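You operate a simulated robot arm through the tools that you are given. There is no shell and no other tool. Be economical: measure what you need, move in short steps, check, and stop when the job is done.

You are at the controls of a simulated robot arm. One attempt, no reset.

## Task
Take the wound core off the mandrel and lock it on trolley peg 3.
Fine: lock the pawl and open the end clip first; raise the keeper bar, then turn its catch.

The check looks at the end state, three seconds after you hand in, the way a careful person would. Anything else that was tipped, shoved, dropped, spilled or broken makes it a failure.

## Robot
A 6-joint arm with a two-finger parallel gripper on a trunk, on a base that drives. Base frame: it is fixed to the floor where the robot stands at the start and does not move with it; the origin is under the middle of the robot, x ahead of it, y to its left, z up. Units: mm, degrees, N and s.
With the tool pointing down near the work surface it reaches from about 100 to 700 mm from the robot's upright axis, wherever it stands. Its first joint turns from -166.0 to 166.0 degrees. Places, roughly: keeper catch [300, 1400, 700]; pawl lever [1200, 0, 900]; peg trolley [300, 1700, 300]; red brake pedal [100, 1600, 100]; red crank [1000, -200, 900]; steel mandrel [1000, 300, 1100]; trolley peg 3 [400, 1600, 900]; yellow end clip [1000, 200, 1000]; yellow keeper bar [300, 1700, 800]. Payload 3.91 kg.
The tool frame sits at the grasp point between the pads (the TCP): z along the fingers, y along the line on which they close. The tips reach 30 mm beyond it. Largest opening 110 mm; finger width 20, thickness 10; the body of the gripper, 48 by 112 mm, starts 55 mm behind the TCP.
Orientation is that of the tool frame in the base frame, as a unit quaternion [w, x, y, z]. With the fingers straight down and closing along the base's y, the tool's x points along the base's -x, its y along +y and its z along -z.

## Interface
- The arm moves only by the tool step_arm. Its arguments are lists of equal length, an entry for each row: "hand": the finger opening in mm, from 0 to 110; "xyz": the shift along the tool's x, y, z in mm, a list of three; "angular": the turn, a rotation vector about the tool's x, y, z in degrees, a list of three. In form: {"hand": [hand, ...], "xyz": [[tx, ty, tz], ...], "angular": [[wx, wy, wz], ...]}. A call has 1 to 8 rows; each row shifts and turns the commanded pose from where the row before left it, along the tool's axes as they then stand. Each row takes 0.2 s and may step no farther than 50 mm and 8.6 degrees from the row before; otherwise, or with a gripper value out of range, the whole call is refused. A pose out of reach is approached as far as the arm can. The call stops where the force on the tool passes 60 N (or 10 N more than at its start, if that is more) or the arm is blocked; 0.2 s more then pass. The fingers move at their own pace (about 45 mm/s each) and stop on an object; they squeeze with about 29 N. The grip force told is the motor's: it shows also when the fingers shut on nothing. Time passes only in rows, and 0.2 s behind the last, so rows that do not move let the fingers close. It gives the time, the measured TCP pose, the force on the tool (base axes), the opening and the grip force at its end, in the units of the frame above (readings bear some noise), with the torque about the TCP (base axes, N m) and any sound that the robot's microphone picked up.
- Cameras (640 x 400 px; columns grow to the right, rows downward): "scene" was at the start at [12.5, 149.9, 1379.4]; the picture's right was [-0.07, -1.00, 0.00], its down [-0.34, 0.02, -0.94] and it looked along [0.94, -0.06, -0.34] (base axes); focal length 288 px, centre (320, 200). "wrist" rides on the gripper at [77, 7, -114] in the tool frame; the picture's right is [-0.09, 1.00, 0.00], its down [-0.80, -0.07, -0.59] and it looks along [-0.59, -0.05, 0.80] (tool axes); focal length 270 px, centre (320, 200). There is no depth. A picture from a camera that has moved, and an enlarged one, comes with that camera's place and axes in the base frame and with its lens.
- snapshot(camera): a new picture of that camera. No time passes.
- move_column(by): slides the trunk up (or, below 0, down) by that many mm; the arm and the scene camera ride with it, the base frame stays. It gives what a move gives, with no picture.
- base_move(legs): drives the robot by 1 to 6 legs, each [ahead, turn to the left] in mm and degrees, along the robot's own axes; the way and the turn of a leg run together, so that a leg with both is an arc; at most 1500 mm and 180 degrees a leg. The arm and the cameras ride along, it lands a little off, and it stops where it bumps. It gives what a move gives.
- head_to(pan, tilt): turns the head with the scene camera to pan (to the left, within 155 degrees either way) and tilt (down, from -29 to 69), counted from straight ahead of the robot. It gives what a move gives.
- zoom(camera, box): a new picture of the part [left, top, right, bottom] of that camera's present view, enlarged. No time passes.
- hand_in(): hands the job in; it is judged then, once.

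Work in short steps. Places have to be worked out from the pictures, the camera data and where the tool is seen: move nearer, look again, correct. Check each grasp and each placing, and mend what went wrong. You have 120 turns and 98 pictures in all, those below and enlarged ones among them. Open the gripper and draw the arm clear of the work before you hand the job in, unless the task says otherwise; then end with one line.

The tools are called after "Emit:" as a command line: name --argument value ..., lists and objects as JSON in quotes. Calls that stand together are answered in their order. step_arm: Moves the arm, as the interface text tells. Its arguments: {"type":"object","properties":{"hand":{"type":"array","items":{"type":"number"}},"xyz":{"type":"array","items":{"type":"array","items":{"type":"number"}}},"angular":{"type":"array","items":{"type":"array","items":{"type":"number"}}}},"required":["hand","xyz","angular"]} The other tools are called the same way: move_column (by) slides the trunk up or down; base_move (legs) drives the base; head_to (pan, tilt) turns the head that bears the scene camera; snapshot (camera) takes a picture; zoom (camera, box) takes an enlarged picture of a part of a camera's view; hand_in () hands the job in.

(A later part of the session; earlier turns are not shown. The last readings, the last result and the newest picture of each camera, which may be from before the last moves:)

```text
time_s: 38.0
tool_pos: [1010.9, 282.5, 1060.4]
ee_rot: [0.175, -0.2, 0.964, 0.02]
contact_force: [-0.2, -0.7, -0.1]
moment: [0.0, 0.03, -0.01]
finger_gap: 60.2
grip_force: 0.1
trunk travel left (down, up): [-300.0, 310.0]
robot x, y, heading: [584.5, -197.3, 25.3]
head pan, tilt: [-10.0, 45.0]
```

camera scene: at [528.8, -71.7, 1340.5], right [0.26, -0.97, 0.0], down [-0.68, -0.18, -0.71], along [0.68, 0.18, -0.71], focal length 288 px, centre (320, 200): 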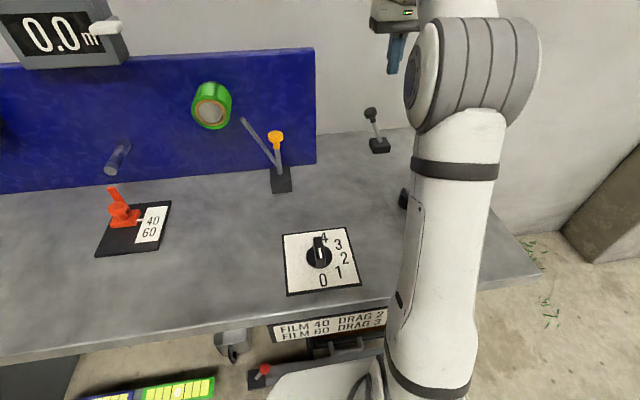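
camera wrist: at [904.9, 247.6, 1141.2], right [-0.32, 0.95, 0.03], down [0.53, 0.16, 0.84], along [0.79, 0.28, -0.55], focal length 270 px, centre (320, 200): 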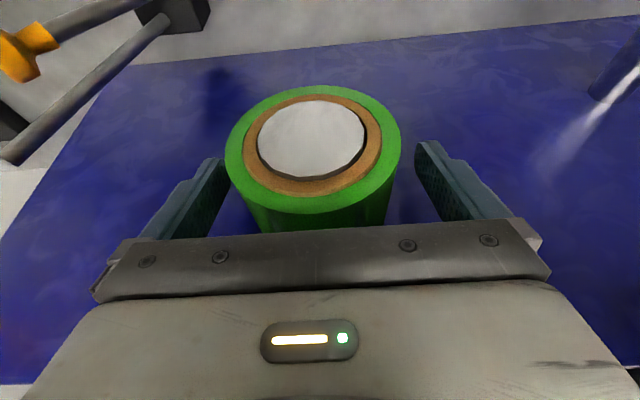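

The fingers reached 60 mm without contact, so I'll look before I go further.

Emit:
snapshot --camera "wrist"

Emit:
zoom --camera "scene" --box '[160, 50, 280, 150]'

```text
57 pictures are left
camera wrist: at [905.0, 247.6, 1141.5], right [-0.32, 0.95, 0.0], down [0.52, 0.17, 0.84], along [0.79, 0.26, -0.55], focal length 270 px, centre (320, 200)
```

wrist: 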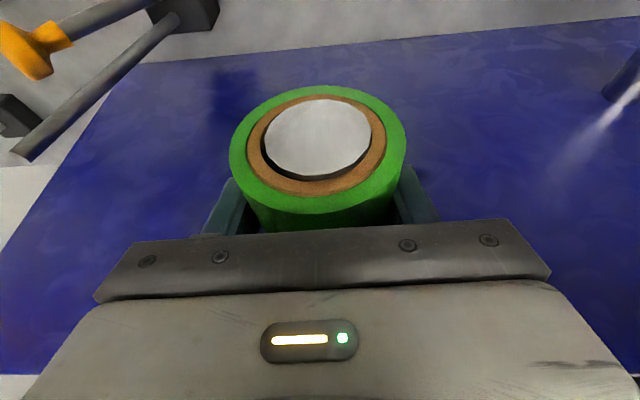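

```text
4.00 times, centred on (220, 100) of scene
camera zoom: at [528.4, -71.7, 1340.5], right [0.26, -0.97, 0.0], down [-0.68, -0.18, -0.71], along [0.68, 0.18, -0.71], focal length 1152 px, centre (720, 600)
```

zoom: 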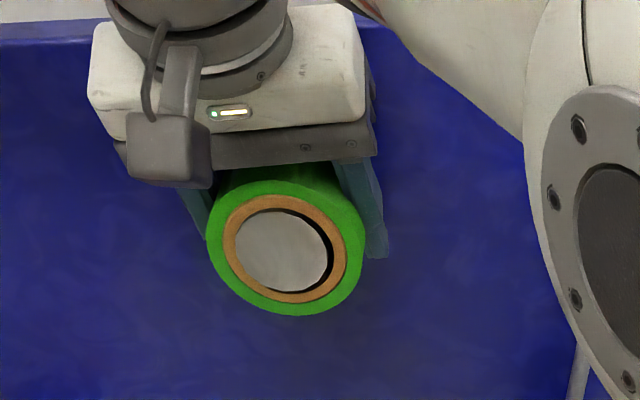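

The roll looks about 73 mm wide, yet the reading is 60 with no squeeze. I'll close further in steps to find where the fingers actually stop.

Emit:
step_arm --hand '[50, 40, 30, 30]' --xyz '[[0, 0, 0], [0, 0, 0], [0, 0, 0], [0, 0, 0]]' --angular '[[0, 0, 0], [0, 0, 0], [0, 0, 0], [0, 0, 0]]'

Emit:
snapshot --camera "wrist"

```text
time_s: 39.0
tool_pos: [1010.3, 283.1, 1060.5]
ee_rot: [0.175, -0.2, 0.964, 0.02]
contact_force: [-2.2, 5.0, 0.9]
moment: [0.0, -0.02, 0.11]
finger_gap: 56.7
grip_force: 28.9
trunk travel left (down, up): [-300.0, 310.0]
robot x, y, heading: [583.0, -195.9, 24.8]
head pan, tilt: [-10.0, 45.0]
```

```text
55 pictures are left
camera wrist: at [904.7, 248.2, 1141.3], right [-0.32, 0.95, 0.0], down [0.52, 0.17, 0.84], along [0.79, 0.26, -0.55], focal length 270 px, centre (320, 200)
```

wrist: 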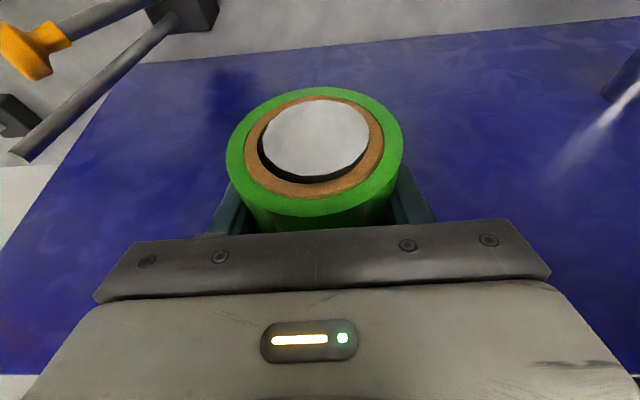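

The grip is firm at 57 mm and 29 N. I'll pull straight back along the mandrel in small steps and watch the force.

Emit:
step_arm --hand '[30, 30, 30]' --xyz '[[9.4, 0, -3.4], [9.4, 0, -3.4], [9.4, 0, -3.4]]' --angular '[[0, 0, 0], [0, 0, 0], [0, 0, 0]]'

Emit:
snapshot --camera "wrist"

Emit:
zoom --camera "scene" --box '[140, 30, 300, 160]'

```text
time_s: 39.8
tool_pos: [981.8, 271.3, 1061.5]
ee_rot: [0.174, -0.2, 0.964, 0.021]
contact_force: [-0.7, 0.6, 0.1]
moment: [0.0, 0.02, 0.02]
finger_gap: 56.4
grip_force: 29.0
trunk travel left (down, up): [-300.0, 310.0]
robot x, y, heading: [586.9, -195.2, 24.7]
head pan, tilt: [-10.0, 45.0]
```

```text
54 pictures are left
camera wrist: at [875.8, 235.8, 1141.5], right [-0.32, 0.95, 0.0], down [0.52, 0.17, 0.84], along [0.79, 0.26, -0.55], focal length 270 px, centre (320, 200)
```

wrist: 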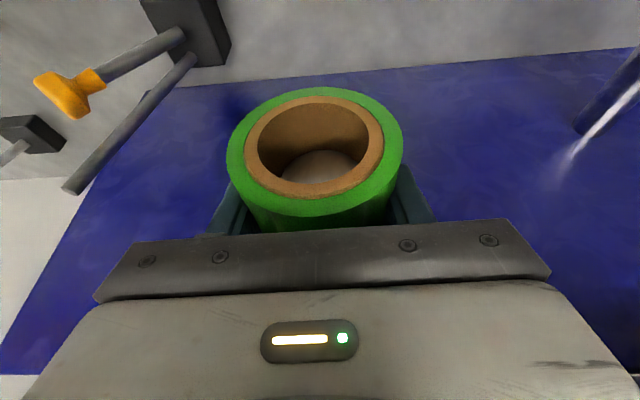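

```text
3.08 times, centred on (220, 95) of scene
camera zoom: at [528.2, -71.6, 1340.4], right [0.26, -0.97, 0.0], down [-0.68, -0.18, -0.71], along [0.68, 0.18, -0.71], focal length 886 px, centre (628, 523)
```

zoom: 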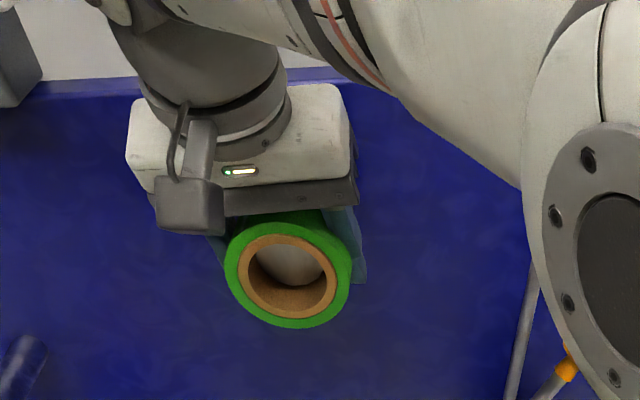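

The core comes with the gripper and the mandrel is left inside the bore. The visible film is about 73 mm, while the grip is on a solid ~57 mm. I'll keep pulling straight until it is clear.

Emit:
step_arm --hand '[30, 30, 30, 30, 30, 30]' --xyz '[[18.8, 0, -6.8], [18.8, 0, -6.8], [18.8, 0, -6.8], [18.8, 0, -6.8], [18.8, 0, -6.8], [18.8, 0, -6.8]]' --angular '[[0, 0, 0], [0, 0, 0], [0, 0, 0], [0, 0, 0], [0, 0, 0], [0, 0, 0]]'

Emit:
snapshot --camera "scene"

Emit:
snapshot --camera "wrist"

```text
time_s: 41.2
tool_pos: [872.0, 225.2, 1059.6]
ee_rot: [0.175, -0.2, 0.964, 0.021]
contact_force: [-0.8, -0.7, -0.4]
moment: [0.03, 0.0, 0.02]
finger_gap: 56.8
grip_force: 28.9
trunk travel left (down, up): [-300.0, 310.0]
robot x, y, heading: [583.4, -200.2, 24.9]
head pan, tilt: [-10.0, 45.0]
```

```text
52 pictures are left
camera scene: at [528.3, -71.8, 1340.5], right [0.26, -0.97, 0.0], down [-0.68, -0.18, -0.71], along [0.68, 0.18, -0.71], focal length 288 px, centre (320, 200)
```

scene: 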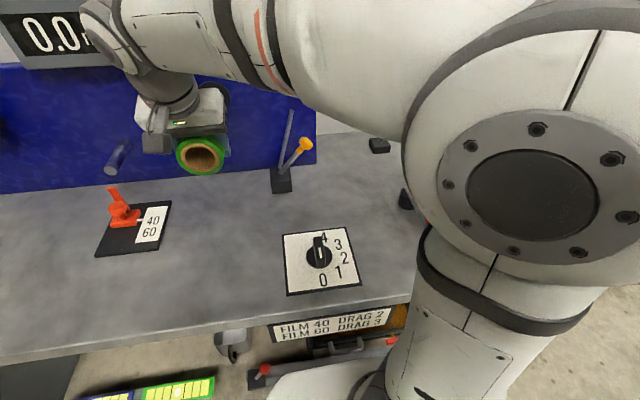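

```text
51 pictures are left
camera wrist: at [766.8, 189.4, 1140.5], right [-0.32, 0.95, 0.0], down [0.52, 0.17, 0.84], along [0.79, 0.26, -0.55], focal length 270 px, centre (320, 200)
```

wrist: 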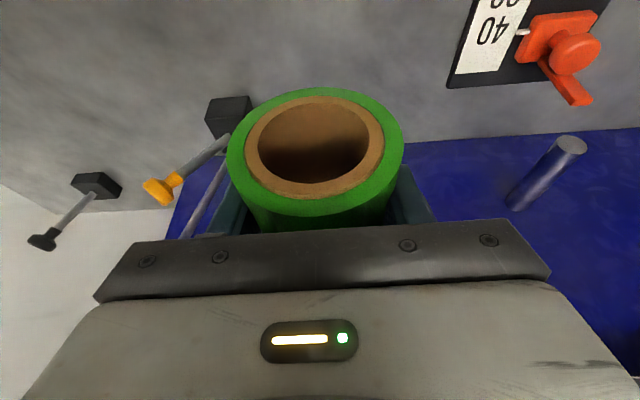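

The core is free of the mandrel and held firmly. I'll raise it, back the robot away from the bench, and turn toward the trolley.

Emit:
step_arm --hand '[30, 30, 30, 30]' --xyz '[[-6, 0, -28], [-6, 0, -28], [-6, 0, -28], [-6, 0, -28]]' --angular '[[0, 0, 0], [0, 0, 0], [0, 0, 0], [0, 0, 0]]'

Emit:
base_move --legs '[[-360, 0], [0, 82], [1000, 0], [0, -40]]'

Emit:
head_to --pan 5 --tilt 30

Emit:
snapshot --camera "scene"

```text
time_s: 42.2
tool_pos: [854.4, 219.6, 1173.0]
ee_rot: [0.174, -0.201, 0.964, 0.02]
contact_force: [0.1, 0.4, -0.5]
moment: [0.02, -0.01, -0.02]
finger_gap: 56.4
grip_force: 28.6
trunk travel left (down, up): [-300.0, 310.0]
robot x, y, heading: [585.6, -193.7, 24.8]
head pan, tilt: [-10.0, 45.0]
```

```text
time_s: 54.6
tool_pos: [-65.6, 1108.3, 1171.7]
ee_rot: [0.156, -0.519, 0.837, 0.079]
contact_force: [-0.3, 0.8, -0.9]
moment: [0.0, -0.02, 0.04]
finger_gap: 57.2
grip_force: 28.5
trunk travel left (down, up): [-300.0, 310.0]
robot x, y, heading: [-8.4, 615.6, 65.6]
head pan, tilt: [-10.0, 45.0]
```

```text
time_s: 55.4
tool_pos: [-66.3, 1107.3, 1174.2]
ee_rot: [0.157, -0.518, 0.837, 0.08]
contact_force: [0.8, -0.6, -0.6]
moment: [-0.02, 0.02, -0.02]
finger_gap: 56.6
grip_force: 29.2
trunk travel left (down, up): [-300.0, 310.0]
robot x, y, heading: [-8.0, 617.8, 65.6]
head pan, tilt: [5.0, 30.0]
```

```text
50 pictures are left
camera scene: at [-148.9, 694.4, 1363.0], right [0.94, -0.33, 0.0], down [-0.17, -0.47, -0.87], along [0.29, 0.82, -0.5], focal length 288 px, centre (320, 200)
```

scene: 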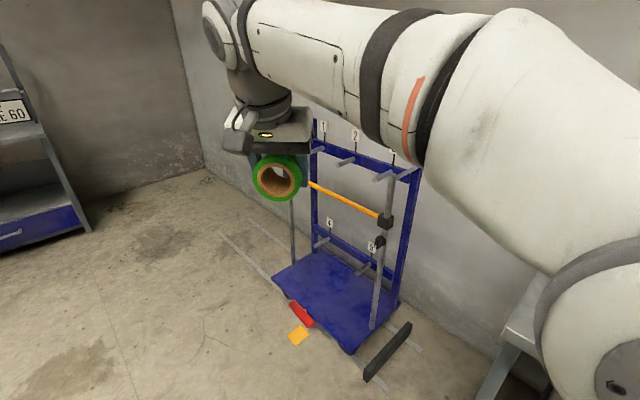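

The core is still held and I can see through the bore. I'll enlarge the trolley from here.

Emit:
zoom --camera "scene" --box '[290, 110, 430, 200]'

Emit:
zoom --camera "scene" --box '[260, 180, 430, 390]'

```text
4.44 times, centred on (360, 155) of scene
camera zoom: at [-148.9, 694.4, 1363.0], right [0.94, -0.33, 0.0], down [-0.17, -0.47, -0.87], along [0.29, 0.82, -0.5], focal length 1280 px, centre (142, 400)
```

zoom: 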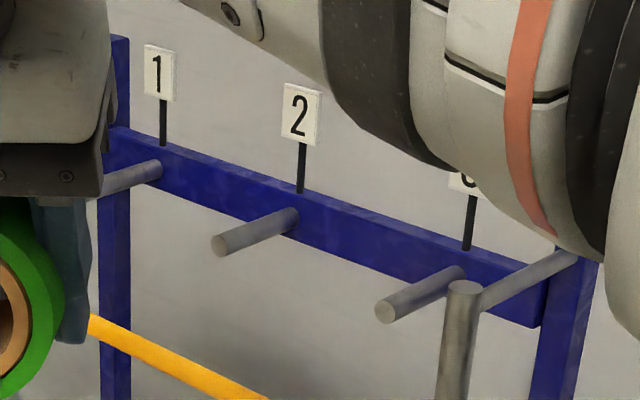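

```text
1.90 times, centred on (345, 285) of scene
camera zoom: at [-148.9, 694.4, 1363.0], right [0.94, -0.33, 0.0], down [-0.17, -0.47, -0.87], along [0.29, 0.82, -0.5], focal length 549 px, centre (272, 38)
```

zoom: 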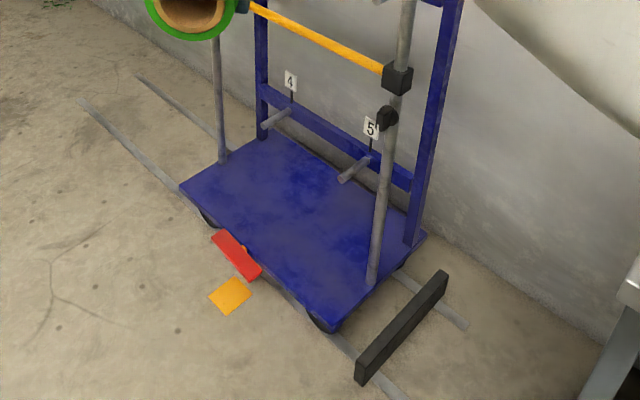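

The trolley is parallel to the bench wall (yaw ≈24°). Peg 3's tip is near (390,1585,868). The right post is about 115 mm to the right of it, and the keeper bar is lower, at z≈760. I'll drive to a spot squarely in front.

Emit:
base_move --legs '[[0, 40.8], [667, 0], [0, -82.4]]'

Emit:
head_to --pan -8 --tilt 35

Emit:
snapshot --camera "scene"

Emit:
snapshot --camera "wrist"

```text
time_s: 64.5
tool_pos: [103.1, 1671.5, 1172.9]
ee_rot: [0.174, -0.178, 0.968, 0.016]
contact_force: [-0.4, 0.4, -1.6]
moment: [0.0, -0.02, -0.02]
finger_gap: 56.9
grip_force: 28.9
trunk travel left (down, up): [-300.0, 310.0]
robot x, y, heading: [-191.5, 1282.2, 23.5]
head pan, tilt: [5.0, 30.0]
```

```text
time_s: 65.2
tool_pos: [102.9, 1671.5, 1172.8]
ee_rot: [0.175, -0.179, 0.968, 0.017]
contact_force: [-0.3, -0.5, 0.4]
moment: [0.05, -0.01, -0.03]
finger_gap: 56.7
grip_force: 28.3
trunk travel left (down, up): [-300.0, 310.0]
robot x, y, heading: [-194.5, 1285.9, 23.4]
head pan, tilt: [-8.0, 35.0]
```

```text
47 pictures are left
camera scene: at [-240.2, 1416.7, 1355.3], right [0.26, -0.96, 0.0], down [-0.55, -0.15, -0.82], along [0.79, 0.22, -0.57], focal length 288 px, centre (320, 200)
```

scene: 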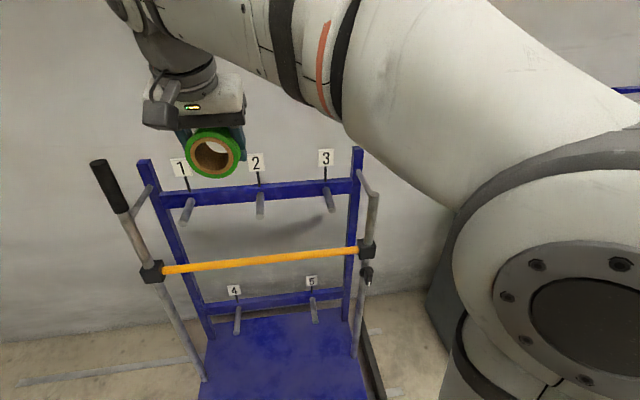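

```text
46 pictures are left
camera wrist: at [-4.5, 1640.7, 1254.1], right [-0.27, 0.96, 0.0], down [0.53, 0.15, 0.84], along [0.8, 0.23, -0.55], focal length 270 px, centre (320, 200)
```

wrist: 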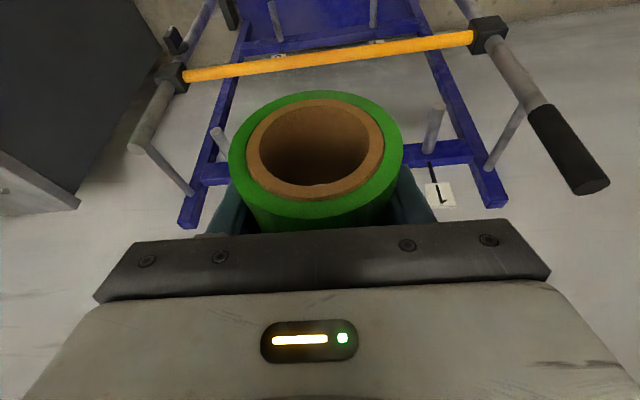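

From here I see all the pegs, the keeper bar and the catch. I'll enlarge peg 3 and the catch for accuracy.

Emit:
zoom --camera "scene" --box '[290, 140, 400, 220]'

Emit:
zoom --camera "scene" --box '[310, 220, 400, 310]'

```text
5.00 times, centred on (345, 180) of scene
camera zoom: at [-240.2, 1416.7, 1355.3], right [0.26, -0.96, 0.0], down [-0.55, -0.15, -0.82], along [0.79, 0.22, -0.57], focal length 1440 px, centre (195, 300)
```

zoom: 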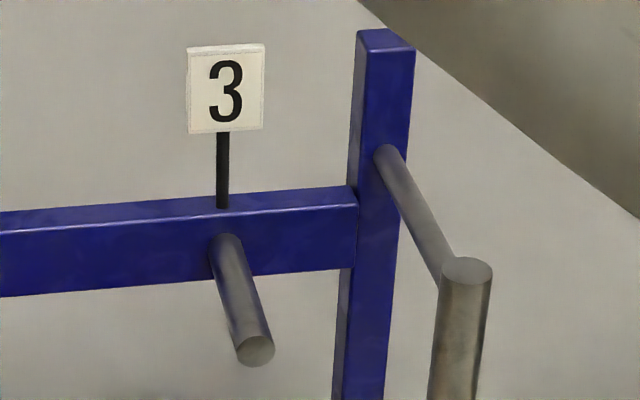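

```text
4.44 times, centred on (355, 265) of scene
camera zoom: at [-240.2, 1416.7, 1355.3], right [0.26, -0.96, 0.0], down [-0.55, -0.15, -0.82], along [0.79, 0.22, -0.57], focal length 1280 px, centre (164, -89)
```

zoom: 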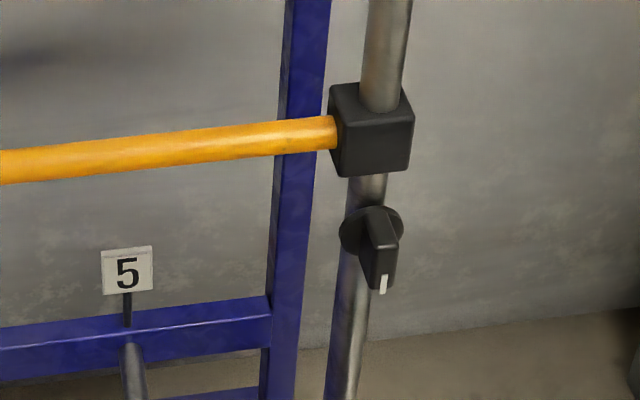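

Peg 3 has its tip at (372,1553,884), its root about 117 mm deeper, yaw ≈22° and a diameter of about 20. The bore is about 47. The core is centred on the TCP. I'll swing the arm right in front of peg 3, drive 105 mm closer, and lower the trunk 150.

Emit:
step_arm --hand '[30, 30, 30, 30, 30, 30]' --xyz '[[0, -35, 0], [0, -35, 0], [0, -35, 0], [0, -35, 0], [0, -35, 0], [0, -35, 0]]' --angular '[[-0.4, 0, -1.2], [0, 0, 0], [0, 0, 0], [0, 0, 0], [0, 0, 0], [0, 0, 0]]'

Emit:
base_move --legs '[[105, 0]]'

Emit:
move_column --by -150

Emit:
snapshot --camera "scene"

Emit:
snapshot --camera "wrist"

```text
time_s: 66.6
tool_pos: [179.8, 1473.2, 1178.9]
ee_rot: [0.176, -0.189, 0.966, 0.018]
contact_force: [0.2, 0.1, -0.6]
moment: [-0.03, -0.03, 0.02]
finger_gap: 56.6
grip_force: 28.9
trunk travel left (down, up): [-300.0, 310.0]
robot x, y, heading: [-195.4, 1285.4, 23.1]
head pan, tilt: [-8.0, 35.0]
```

```text
time_s: 67.8
tool_pos: [278.2, 1514.3, 1178.7]
ee_rot: [0.175, -0.186, 0.967, 0.017]
contact_force: [0.4, 0.7, -0.6]
moment: [0.02, -0.02, 0.02]
finger_gap: 56.5
grip_force: 29.3
trunk travel left (down, up): [-300.0, 310.0]
robot x, y, heading: [-98.0, 1331.1, 23.5]
head pan, tilt: [-8.0, 35.0]
```

```text
time_s: 69.6
tool_pos: [278.8, 1514.3, 1029.3]
ee_rot: [0.175, -0.187, 0.966, 0.018]
contact_force: [0.1, -0.7, 0.4]
moment: [0.03, -0.03, -0.02]
finger_gap: 56.7
grip_force: 28.7
trunk travel left (down, up): [-150.0, 460.0]
robot x, y, heading: [-93.9, 1331.2, 23.3]
head pan, tilt: [-8.0, 35.0]
```

```text
43 pictures are left
camera scene: at [-142.0, 1459.2, 1205.3], right [0.26, -0.96, 0.0], down [-0.55, -0.15, -0.82], along [0.79, 0.21, -0.57], focal length 288 px, centre (320, 200)
```

scene: 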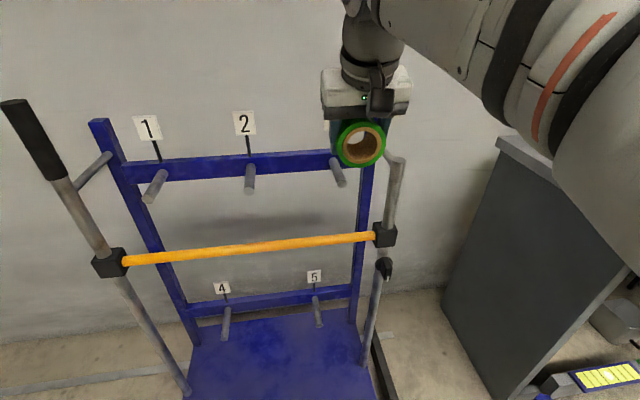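

```text
42 pictures are left
camera wrist: at [171.6, 1482.3, 1109.8], right [-0.29, 0.96, 0.0], down [0.53, 0.16, 0.84], along [0.8, 0.24, -0.55], focal length 270 px, centre (320, 200)
```

wrist: 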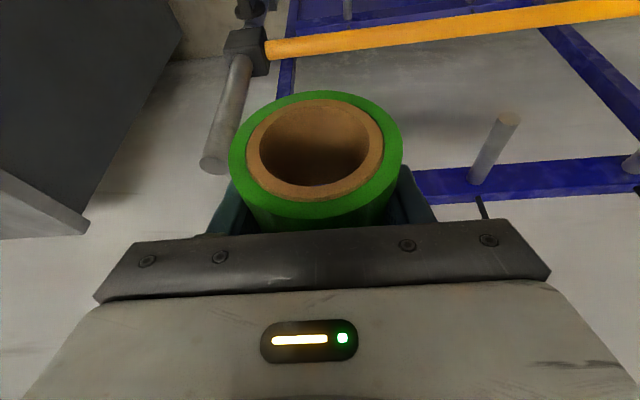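

Peg 3's tip is confirmed at (373,1550,884), and the TCP is aligned laterally (v 1297 against 1296). I'll lower the core to z≈878, still 100 mm in front of the peg.

Emit:
step_arm --hand '[30, 30, 30, 30, 30]' --xyz '[[10.8, 0, 28.2], [10.8, 0, 28.2], [10.8, 0, 28.2], [10.8, 0, 28.2], [10.8, 0, 28.2]]' --angular '[[0, 0, 0], [0, 0, 0], [0, 0, 0], [0, 0, 0], [0, 0, 0]]'

Emit:
zoom --camera "scene" --box '[270, 80, 450, 230]'

Emit:
snapshot --camera "wrist"

```text
time_s: 70.8
tool_pos: [278.4, 1509.4, 876.6]
ee_rot: [0.175, -0.187, 0.967, 0.018]
contact_force: [-0.4, -0.3, -0.4]
moment: [0.03, -0.01, -0.01]
finger_gap: 56.8
grip_force: 28.9
trunk travel left (down, up): [-150.0, 460.0]
robot x, y, heading: [-97.2, 1329.2, 23.1]
head pan, tilt: [-8.0, 35.0]
```

```text
2.67 times, centred on (360, 155) of scene
camera zoom: at [-142.1, 1459.1, 1205.3], right [0.26, -0.96, 0.0], down [-0.55, -0.15, -0.82], along [0.79, 0.21, -0.57], focal length 768 px, centre (213, 320)
```

zoom: 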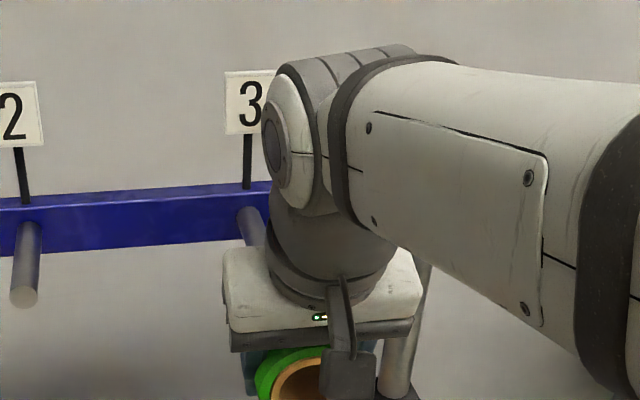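

```text
40 pictures are left
camera wrist: at [171.5, 1477.1, 957.8], right [-0.29, 0.96, 0.0], down [0.53, 0.16, 0.84], along [0.8, 0.24, -0.55], focal length 270 px, centre (320, 200)
```

wrist: 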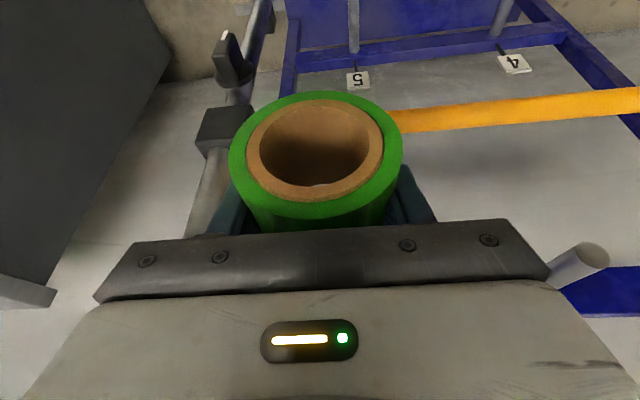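

I'm 100 mm short of the peg and 3 mm off laterally. I'll advance straight to the peg tip with a small correction, then check the force.

Emit:
step_arm --hand '[30, 30, 30, 30, 30]' --xyz '[[-18.7, 3.5, 7.2], [-18.7, 0, 7.2], [-18.7, 0, 7.2], [-18.7, 0, 7.2], [-9.3, 0, 3.6]]' --angular '[[0, 0, 0], [0, 0, 0], [0, 0, 0], [0, 0, 0], [0, 0, 0]]'

Emit:
snapshot --camera "wrist"

Emit:
snapshot --camera "scene"

```text
time_s: 72.0
tool_pos: [361.9, 1546.0, 875.2]
ee_rot: [0.174, -0.186, 0.967, 0.017]
contact_force: [0.6, -0.1, -0.7]
moment: [-0.01, 0.0, 0.0]
finger_gap: 56.7
grip_force: 28.5
trunk travel left (down, up): [-150.0, 460.0]
robot x, y, heading: [-95.8, 1331.3, 23.0]
head pan, tilt: [-8.0, 35.0]
```

```text
39 pictures are left
camera wrist: at [254.1, 1513.7, 956.4], right [-0.29, 0.96, 0.0], down [0.53, 0.16, 0.84], along [0.8, 0.24, -0.55], focal length 270 px, centre (320, 200)
```

wrist: 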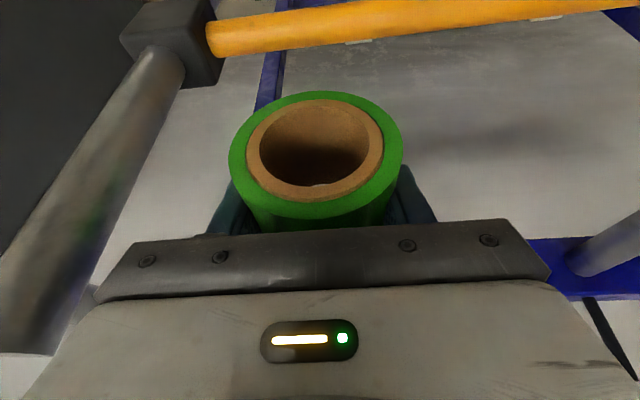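

```text
38 pictures are left
camera scene: at [-141.9, 1459.2, 1205.3], right [0.26, -0.96, 0.0], down [-0.55, -0.15, -0.82], along [0.79, 0.21, -0.57], focal length 288 px, centre (320, 200)
```

scene: 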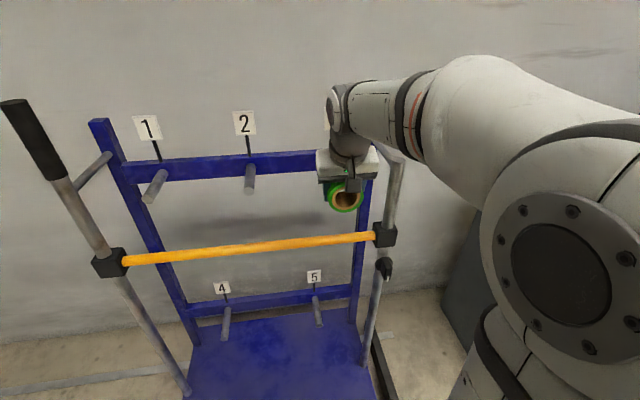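

There's no force and the core's leading end should be just past the tip. I'll enlarge to see whether the peg is inside the bore.

Emit:
zoom --camera "scene" --box '[310, 160, 390, 220]'

Emit:
zoom --camera "wrist" --box '[220, 80, 420, 220]'

```text
6.67 times, centred on (350, 190) of scene
camera zoom: at [-141.9, 1459.2, 1205.3], right [0.26, -0.96, 0.0], down [-0.55, -0.15, -0.82], along [0.79, 0.21, -0.57], focal length 1920 px, centre (120, 267)
```

zoom: 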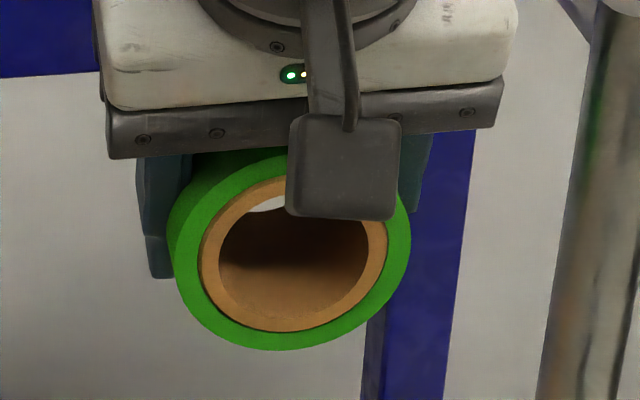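

```text
2.86 times, centred on (320, 150) of wrist
camera zoom: at [254.1, 1513.7, 956.4], right [-0.29, 0.96, 0.0], down [0.53, 0.16, 0.84], along [0.8, 0.24, -0.55], focal length 772 px, centre (320, 343)
```

zoom: 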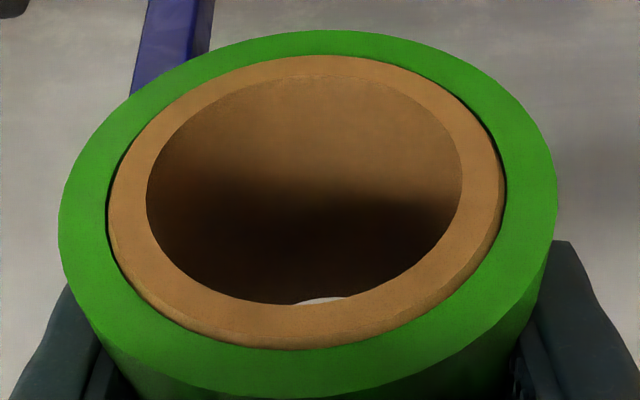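

From the geometry the peg lies inside the bore, about 8 mm above its axis. I'll raise 6 mm to centre it, then slide on in steps.

Emit:
step_arm --hand '[30, 30, 30, 30, 30, 30, 30]' --xyz '[[-2.1, 1, -5.6], [-9.3, 0, 3.6], [-9.3, 0, 3.6], [-14, 0, 5.4], [-14, 0, 5.4], [-14, 0, 5.4], [-9.3, 0, 3.6]]' --angular '[[0, 0, 0], [0, 0, 0], [0, 0, 0], [0, 0, 0], [0, 0, 0], [0, 0, 0], [0, 0, 0]]'

Emit:
zoom --camera "scene" --box '[270, 100, 430, 230]'

Emit:
snapshot --camera "wrist"

```text
time_s: 73.6
tool_pos: [430.7, 1574.4, 881.1]
ee_rot: [0.175, -0.187, 0.967, 0.017]
contact_force: [0.5, -0.6, -0.4]
moment: [0.0, -0.01, 0.0]
finger_gap: 56.9
grip_force: 29.7
trunk travel left (down, up): [-150.0, 460.0]
robot x, y, heading: [-93.4, 1330.6, 23.2]
head pan, tilt: [-8.0, 35.0]
```

```text
3.08 times, centred on (350, 165) of scene
camera zoom: at [-141.9, 1459.2, 1205.3], right [0.26, -0.96, 0.0], down [-0.55, -0.15, -0.82], along [0.79, 0.21, -0.57], focal length 886 px, centre (228, 308)
```

zoom: 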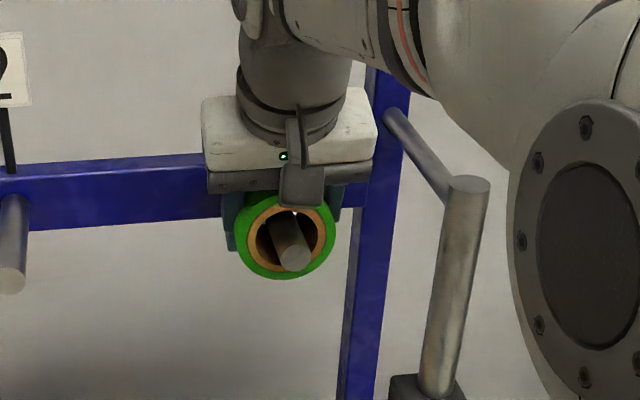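

```text
34 pictures are left
camera wrist: at [323.1, 1542.7, 961.3], right [-0.29, 0.96, 0.0], down [0.53, 0.16, 0.84], along [0.8, 0.24, -0.55], focal length 270 px, centre (320, 200)
```

wrist: 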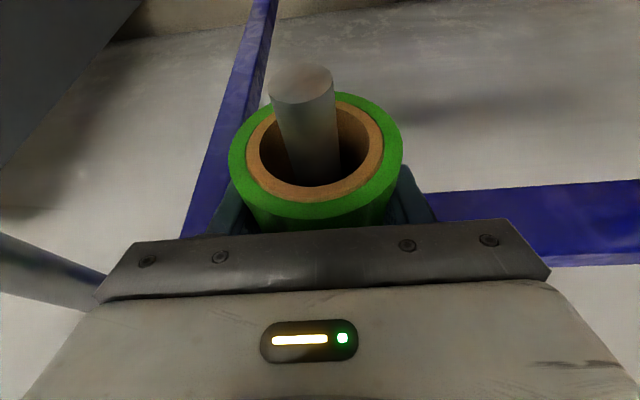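

The peg is through the bore. I'll go 10 mm deeper, then lower gently until the core rests on the peg.

Emit:
step_arm --hand '[30, 30, 30, 30, 30, 30]' --xyz '[[-9.3, 0, 3.6], [0.9, 0, 2.3], [0.9, 0, 2.3], [0.9, 0, 2.3], [0.4, 0, 0.9], [0, 0, 0]]' --angular '[[0, 0, 0], [0, 0, 0], [0, 0, 0], [0, 0, 0], [0, 0, 0], [0, 0, 0]]'

Emit:
zoom --camera "wrist" --box '[220, 50, 420, 220]'

```text
time_s: 75.0
tool_pos: [439.9, 1577.3, 872.4]
ee_rot: [0.174, -0.187, 0.967, 0.018]
contact_force: [-0.4, 1.0, -0.1]
moment: [-0.01, -0.01, -0.02]
finger_gap: 56.6
grip_force: 29.1
trunk travel left (down, up): [-150.0, 460.0]
robot x, y, heading: [-99.7, 1327.0, 23.1]
head pan, tilt: [-8.0, 35.0]
```

```text
2.35 times, centred on (320, 135) of wrist
camera zoom: at [332.4, 1545.7, 953.5], right [-0.29, 0.96, 0.0], down [0.53, 0.16, 0.84], along [0.8, 0.24, -0.55], focal length 636 px, centre (320, 353)
```

zoom: 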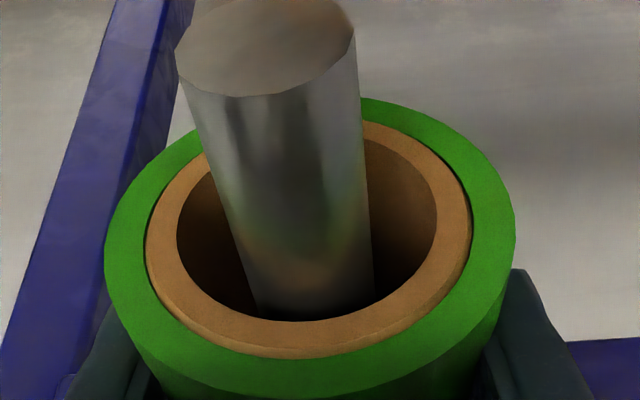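

It's nearly touching. I'll lower a few more millimetres.

Emit:
step_arm --hand '[30, 30, 30, 30, 30]' --xyz '[[0.4, 0, 1], [0.4, 0, 1], [0.4, 0, 1], [0.4, 0, 1], [0, 0, 0]]' --angular '[[0, 0, 0], [0, 0, 0], [0, 0, 0], [0, 0, 0], [0, 0, 0]]'

```text
time_s: 76.2
tool_pos: [438.9, 1577.1, 868.0]
ee_rot: [0.175, -0.187, 0.967, 0.018]
contact_force: [-0.2, 2.1, 2.3]
moment: [0.01, -0.07, -0.02]
finger_gap: 56.8
grip_force: 29.6
trunk travel left (down, up): [-150.0, 460.0]
robot x, y, heading: [-99.3, 1328.8, 23.2]
head pan, tilt: [-8.0, 35.0]
```

Contact is starting, about 2 N. I'll open the fingers and check the core hangs before I withdraw along the tool axis.

Emit:
step_arm --hand '[96, 96, 96, 96, 96, 96, 96, 96]' --xyz '[[0, 0, 0], [0, 0, 0], [0, 0, 0], [0, 0, -20], [0, 0, -30], [0, 0, -30], [0, 0, -40], [0, 0, -30]]' --angular '[[0, 0, 0], [0, 0, 0], [0, 0, 0], [0, 0, 0], [0, 0, 0], [0, 0, 0], [0, 0, 0], [0, 0, 0]]'

Emit:
snapshot --camera "wrist"

Emit:
snapshot --camera "scene"

```text
time_s: 78.0
tool_pos: [390.6, 1562.0, 1008.4]
ee_rot: [0.174, -0.186, 0.967, 0.017]
contact_force: [0.6, -0.1, 0.0]
moment: [-0.01, 0.06, -0.02]
finger_gap: 95.9
grip_force: 0.1
trunk travel left (down, up): [-150.0, 460.0]
robot x, y, heading: [-96.4, 1328.0, 23.3]
head pan, tilt: [-8.0, 35.0]
```

```text
32 pictures are left
camera wrist: at [284.0, 1530.3, 1090.4], right [-0.29, 0.96, 0.0], down [0.53, 0.16, 0.84], along [0.8, 0.24, -0.55], focal length 270 px, centre (320, 200)
```

wrist: 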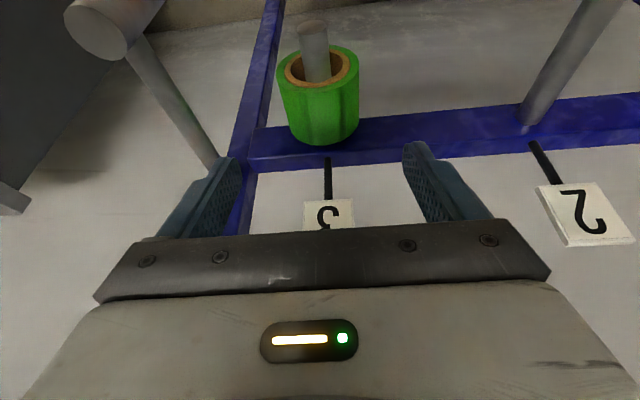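

```text
31 pictures are left
camera scene: at [-141.9, 1459.2, 1205.3], right [0.26, -0.96, 0.0], down [-0.55, -0.15, -0.82], along [0.79, 0.21, -0.57], focal length 288 px, centre (320, 200)
```

scene: 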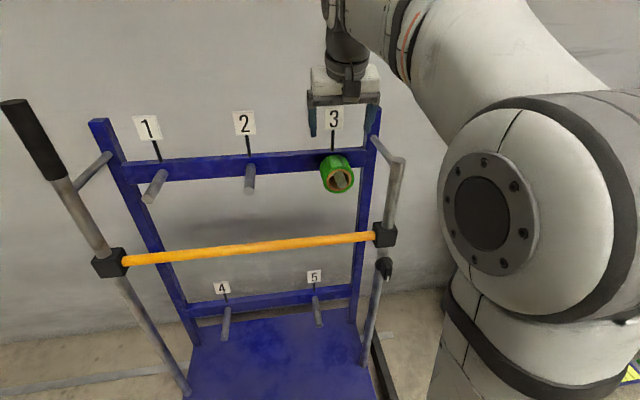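

The core hangs on peg 3 and the trolley hasn't moved. The keeper bar's right block is at (374,1445,765) and the bar runs at u≈887, z≈765. I'll step back, level the tool, and start turning it 90° to straddle the bar between pegs 2 and 3.

Emit:
step_arm --hand '[96, 96, 96, 96, 96, 96, 96]' --xyz '[[33, 0, -13], [33, 0, -13], [-7, 0, -19], [0, 0, 0], [0, 0, 0], [0, 33, 0], [0, 33, 0]]' --angular '[[0, 0, 0], [0, 0, 0], [0, 7, 0], [0, 7, 0], [0, 6.7, 0], [0, 0, 0], [0, 0, 0]]'

Emit:
step_arm --hand '[70, 70, 70, 70, 70, 70, 70, 70]' --xyz '[[0, 0, 0], [0, 0, 0], [0, 0, 0], [0, 0, 0], [0, 0, 0], [0, 0, 0], [0, 0, 0], [0, 0, 0]]' --angular '[[0, 0, 8.2], [0, 0, 8.2], [0, 0, 8.2], [0, 0, 8.2], [0, 0, 8.2], [0, 0, 8.2], [0, 0, 8.2], [0, 0, 8.2]]'

```text
time_s: 79.6
tool_pos: [299.6, 1598.7, 1028.3]
ee_rot: [-0.003, -0.187, 0.982, -0.016]
contact_force: [0.0, 1.0, 0.2]
moment: [0.03, 0.01, 0.01]
finger_gap: 96.2
grip_force: 0.2
trunk travel left (down, up): [-150.0, 460.0]
robot x, y, heading: [-93.7, 1329.6, 23.3]
head pan, tilt: [-8.0, 35.0]
```

```text
time_s: 81.4
tool_pos: [299.6, 1598.2, 1028.3]
ee_rot: [0.006, 0.376, 0.926, -0.016]
contact_force: [0.0, 0.6, -0.3]
moment: [0.03, -0.01, 0.0]
finger_gap: 69.9
grip_force: 0.0
trunk travel left (down, up): [-150.0, 460.0]
robot x, y, heading: [-95.7, 1328.4, 23.3]
head pan, tilt: [-8.0, 35.0]
```

There are 24° of turn left, plus a small level correction. I'll finish the turn, shift left to v≈1395 and look.

Emit:
step_arm --hand '[70, 70, 70, 70]' --xyz '[[0, 0, 0], [0, 0, 0], [0, 0, 0], [28, 4, 0]]' --angular '[[-1.4, 1.3, 0], [0, 0, 8], [0, 0, 8], [0, 0, 8]]'

Emit:
snapshot --camera "wrist"

Emit:
snapshot --camera "scene"

```text
time_s: 82.4
tool_pos: [289.9, 1624.0, 1028.2]
ee_rot: [0.001, 0.56, 0.828, 0.001]
contact_force: [-1.2, -0.6, 0.4]
moment: [0.05, -0.01, 0.01]
finger_gap: 70.1
grip_force: 0.0
trunk travel left (down, up): [-150.0, 460.0]
robot x, y, heading: [-95.9, 1331.5, 23.2]
head pan, tilt: [-8.0, 35.0]
```

```text
30 pictures are left
camera wrist: at [267.6, 1698.3, 1142.1], right [0.96, 0.29, 0.0], down [0.23, -0.77, 0.59], along [0.17, -0.57, -0.8], focal length 270 px, centre (320, 200)
```

wrist: 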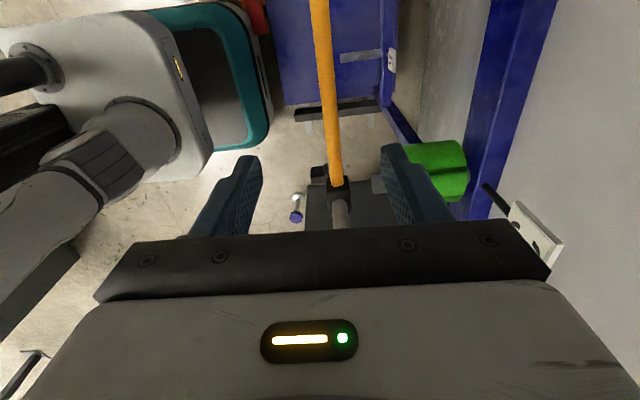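

```text
29 pictures are left
camera scene: at [-141.8, 1458.9, 1205.3], right [0.26, -0.96, 0.0], down [-0.55, -0.15, -0.82], along [0.79, 0.21, -0.57], focal length 288 px, centre (320, 200)
```

scene: 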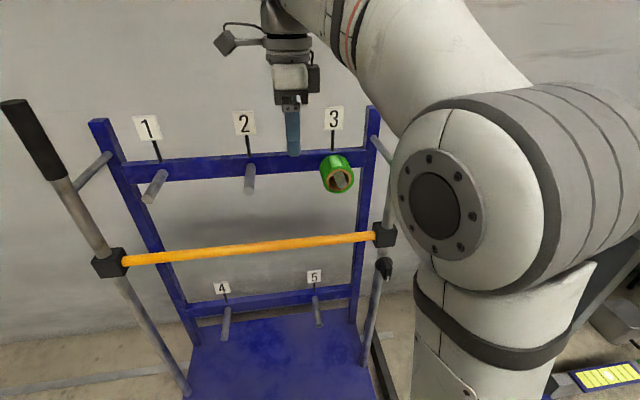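

The bar is at u≈886 and the TCP at u≈882, v≈1394. I'll shift 4 mm and descend around the bar.

Emit:
step_arm --hand '[70, 70, 70, 70, 70, 70]' --xyz '[[0, 4, 35], [0, 0, 35], [0, 0, 35], [0, 0, 35], [0, 0, 35], [0, 0, 35]]' --angular '[[0, 0, 0], [0, 0, 0], [0, 0, 0], [0, 0, 0], [0, 0, 0], [0, 0, 0]]'

Emit:
snapshot --camera "wrist"

Emit:
snapshot --camera "scene"

```text
time_s: 83.8
tool_pos: [292.1, 1625.2, 819.6]
ee_rot: [0.001, 0.559, 0.829, 0.002]
contact_force: [-0.2, -1.5, -0.6]
moment: [0.01, 0.01, -0.02]
finger_gap: 70.3
grip_force: 0.0
trunk travel left (down, up): [-150.0, 460.0]
robot x, y, heading: [-96.6, 1328.4, 23.3]
head pan, tilt: [-8.0, 35.0]
```

```text
28 pictures are left
camera wrist: at [269.3, 1700.0, 933.7], right [0.96, 0.29, 0.0], down [0.23, -0.77, 0.59], along [0.18, -0.57, -0.8], focal length 270 px, centre (320, 200)
```

wrist: 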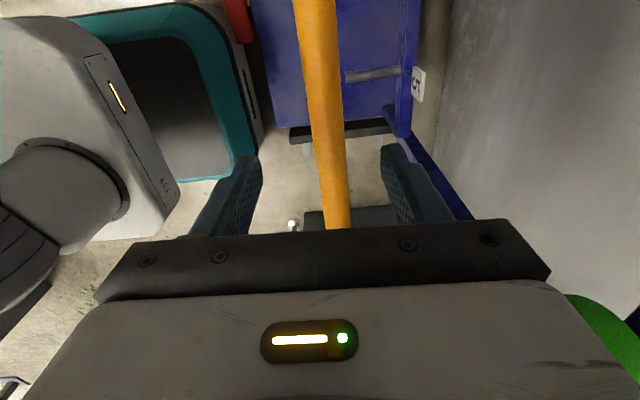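

```text
27 pictures are left
camera scene: at [-142.0, 1459.1, 1205.3], right [0.26, -0.96, 0.0], down [-0.55, -0.15, -0.82], along [0.79, 0.21, -0.57], focal length 288 px, centre (320, 200)
```

scene: 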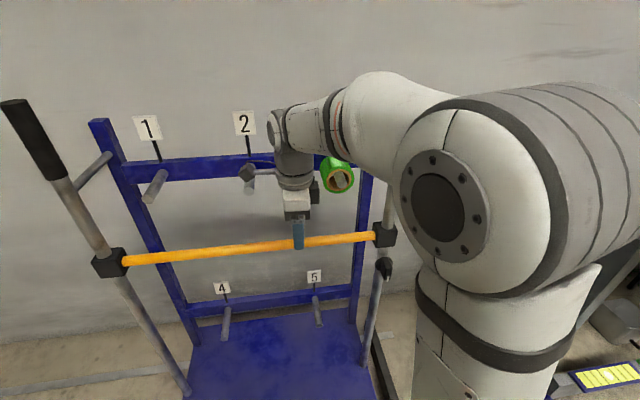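

The fingers straddle the bar. I'll lower another 44 mm, shift 4 mm and close on it.

Emit:
step_arm --hand '[70, 70, 10, 10, 10, 10]' --xyz '[[0, 4, 22], [0, 0, 22], [0, 0, 0], [0, 0, 0], [0, 0, 0], [0, 0, 0]]' --angular '[[0, 0, 0], [0, 0, 0], [0, 0, 0], [0, 0, 0], [0, 0, 0], [0, 0, 0]]'

Emit:
snapshot --camera "wrist"

```text
time_s: 85.2
tool_pos: [298.4, 1627.3, 774.4]
ee_rot: [0.0, 0.559, 0.829, 0.0]
contact_force: [0.8, 0.5, -0.8]
moment: [0.17, 0.07, 0.64]
finger_gap: 22.3
grip_force: 42.4
trunk travel left (down, up): [-150.0, 460.0]
robot x, y, heading: [-100.0, 1329.0, 23.0]
head pan, tilt: [-8.0, 35.0]
```

```text
26 pictures are left
camera wrist: at [275.2, 1701.9, 889.5], right [0.96, 0.29, 0.0], down [0.23, -0.77, 0.59], along [0.18, -0.57, -0.8], focal length 270 px, centre (320, 200)
```

wrist: 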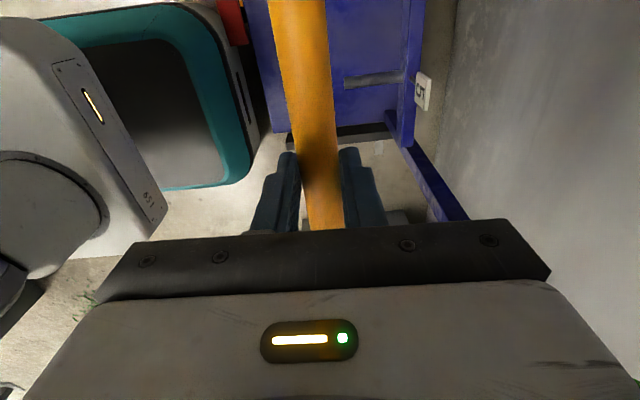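

The bar is gripped at 22 mm. I'll raise it in steps and watch the force and listen.

Emit:
step_arm --hand '[10, 10, 10, 10, 10]' --xyz '[[0, 0, -12], [0, 0, -15], [0, 0, -15], [0, 0, -15], [0, 0, -15]]' --angular '[[0, 0, 0], [0, 0, 0], [0, 0, 0], [0, 0, 0], [0, 0, 0]]'

Emit:
snapshot --camera "scene"

```text
time_s: 86.4
tool_pos: [297.9, 1627.9, 846.6]
ee_rot: [0.001, 0.559, 0.829, 0.001]
contact_force: [4.5, -4.2, -0.7]
moment: [0.11, -0.32, 0.92]
finger_gap: 22.3
grip_force: 44.9
trunk travel left (down, up): [-150.0, 460.0]
robot x, y, heading: [-96.0, 1326.2, 23.2]
head pan, tilt: [-8.0, 35.0]
```

```text
25 pictures are left
camera scene: at [-141.5, 1458.9, 1205.5], right [0.26, -0.96, 0.0], down [-0.55, -0.15, -0.82], along [0.79, 0.21, -0.57], focal length 288 px, centre (320, 200)
```

scene: 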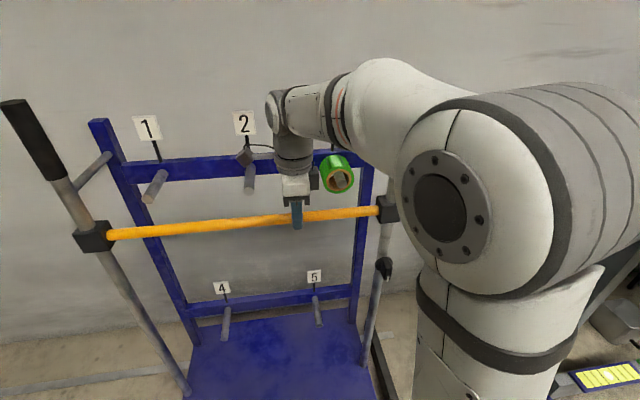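

The bar slides up freely. I'll continue toward peg height in smaller steps.

Emit:
step_arm --hand '[10, 10, 10, 10, 10]' --xyz '[[0, 0, -10], [0, 0, -10], [0, 0, -10], [0, 0, -10], [0, 0, -10]]' --angular '[[0, 0, 0], [0, 0, 0], [0, 0, 0], [0, 0, 0], [0, 0, 0]]'

Emit:
snapshot --camera "scene"

```text
time_s: 87.6
tool_pos: [297.2, 1627.8, 895.5]
ee_rot: [0.0, 0.56, 0.829, -0.001]
contact_force: [10.7, -2.3, -16.7]
moment: [0.24, -0.1, 0.92]
finger_gap: 22.1
grip_force: 44.9
trunk travel left (down, up): [-150.0, 460.0]
robot x, y, heading: [-93.4, 1330.0, 23.3]
head pan, tilt: [-8.0, 35.0]
```

```text
24 pictures are left
camera scene: at [-139.8, 1459.7, 1204.9], right [0.26, -0.96, 0.0], down [-0.56, -0.15, -0.82], along [0.79, 0.21, -0.58], focal length 288 px, centre (320, 200)
```

scene: 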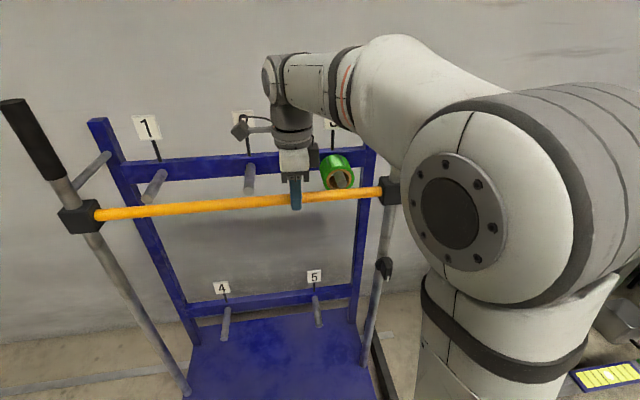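

The bar is at peg height and the downward force has begun to grow (17 N), likely the upper stop. I'll nudge 4 mm more to confirm.

Emit:
step_arm --hand '[10, 10, 10]' --xyz '[[0, 0, -2], [0, 0, -2], [0, 0, 0]]' --angular '[[0, 0, 0], [0, 0, 0], [0, 0, 0]]'

```text
time_s: 88.4
tool_pos: [298.6, 1627.4, 899.7]
ee_rot: [0.0, 0.559, 0.829, -0.002]
contact_force: [1.2, -4.4, -40.7]
moment: [-0.05, -0.03, 0.95]
finger_gap: 22.6
grip_force: 45.0
trunk travel left (down, up): [-150.0, 460.0]
robot x, y, heading: [-96.7, 1328.6, 23.3]
head pan, tilt: [-8.0, 35.0]
```

The stop is confirmed at 41 N. I'll relax 4 mm, then open the fingers and see if the bar stays up.

Emit:
step_arm --hand '[10, 40, 40, 40]' --xyz '[[0, 0, 3], [0, 0, 0], [0, 0, 0], [0, 0, 0]]' --angular '[[0, 0, 0], [0, 0, 0], [0, 0, 0], [0, 0, 0]]'

Emit:
snapshot --camera "scene"

```text
time_s: 89.4
tool_pos: [296.4, 1627.7, 897.6]
ee_rot: [0.001, 0.559, 0.829, 0.002]
contact_force: [0.4, 0.4, 0.0]
moment: [0.01, 0.03, -0.02]
finger_gap: 40.1
grip_force: 0.1
trunk travel left (down, up): [-150.0, 460.0]
robot x, y, heading: [-100.7, 1333.0, 23.1]
head pan, tilt: [-8.0, 35.0]
```

```text
23 pictures are left
camera scene: at [-141.9, 1459.2, 1205.3], right [0.26, -0.96, 0.0], down [-0.55, -0.15, -0.82], along [0.79, 0.21, -0.57], focal length 288 px, centre (320, 200)
```

scene: 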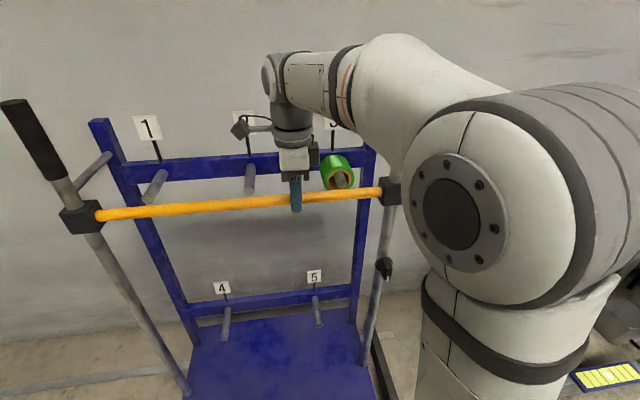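

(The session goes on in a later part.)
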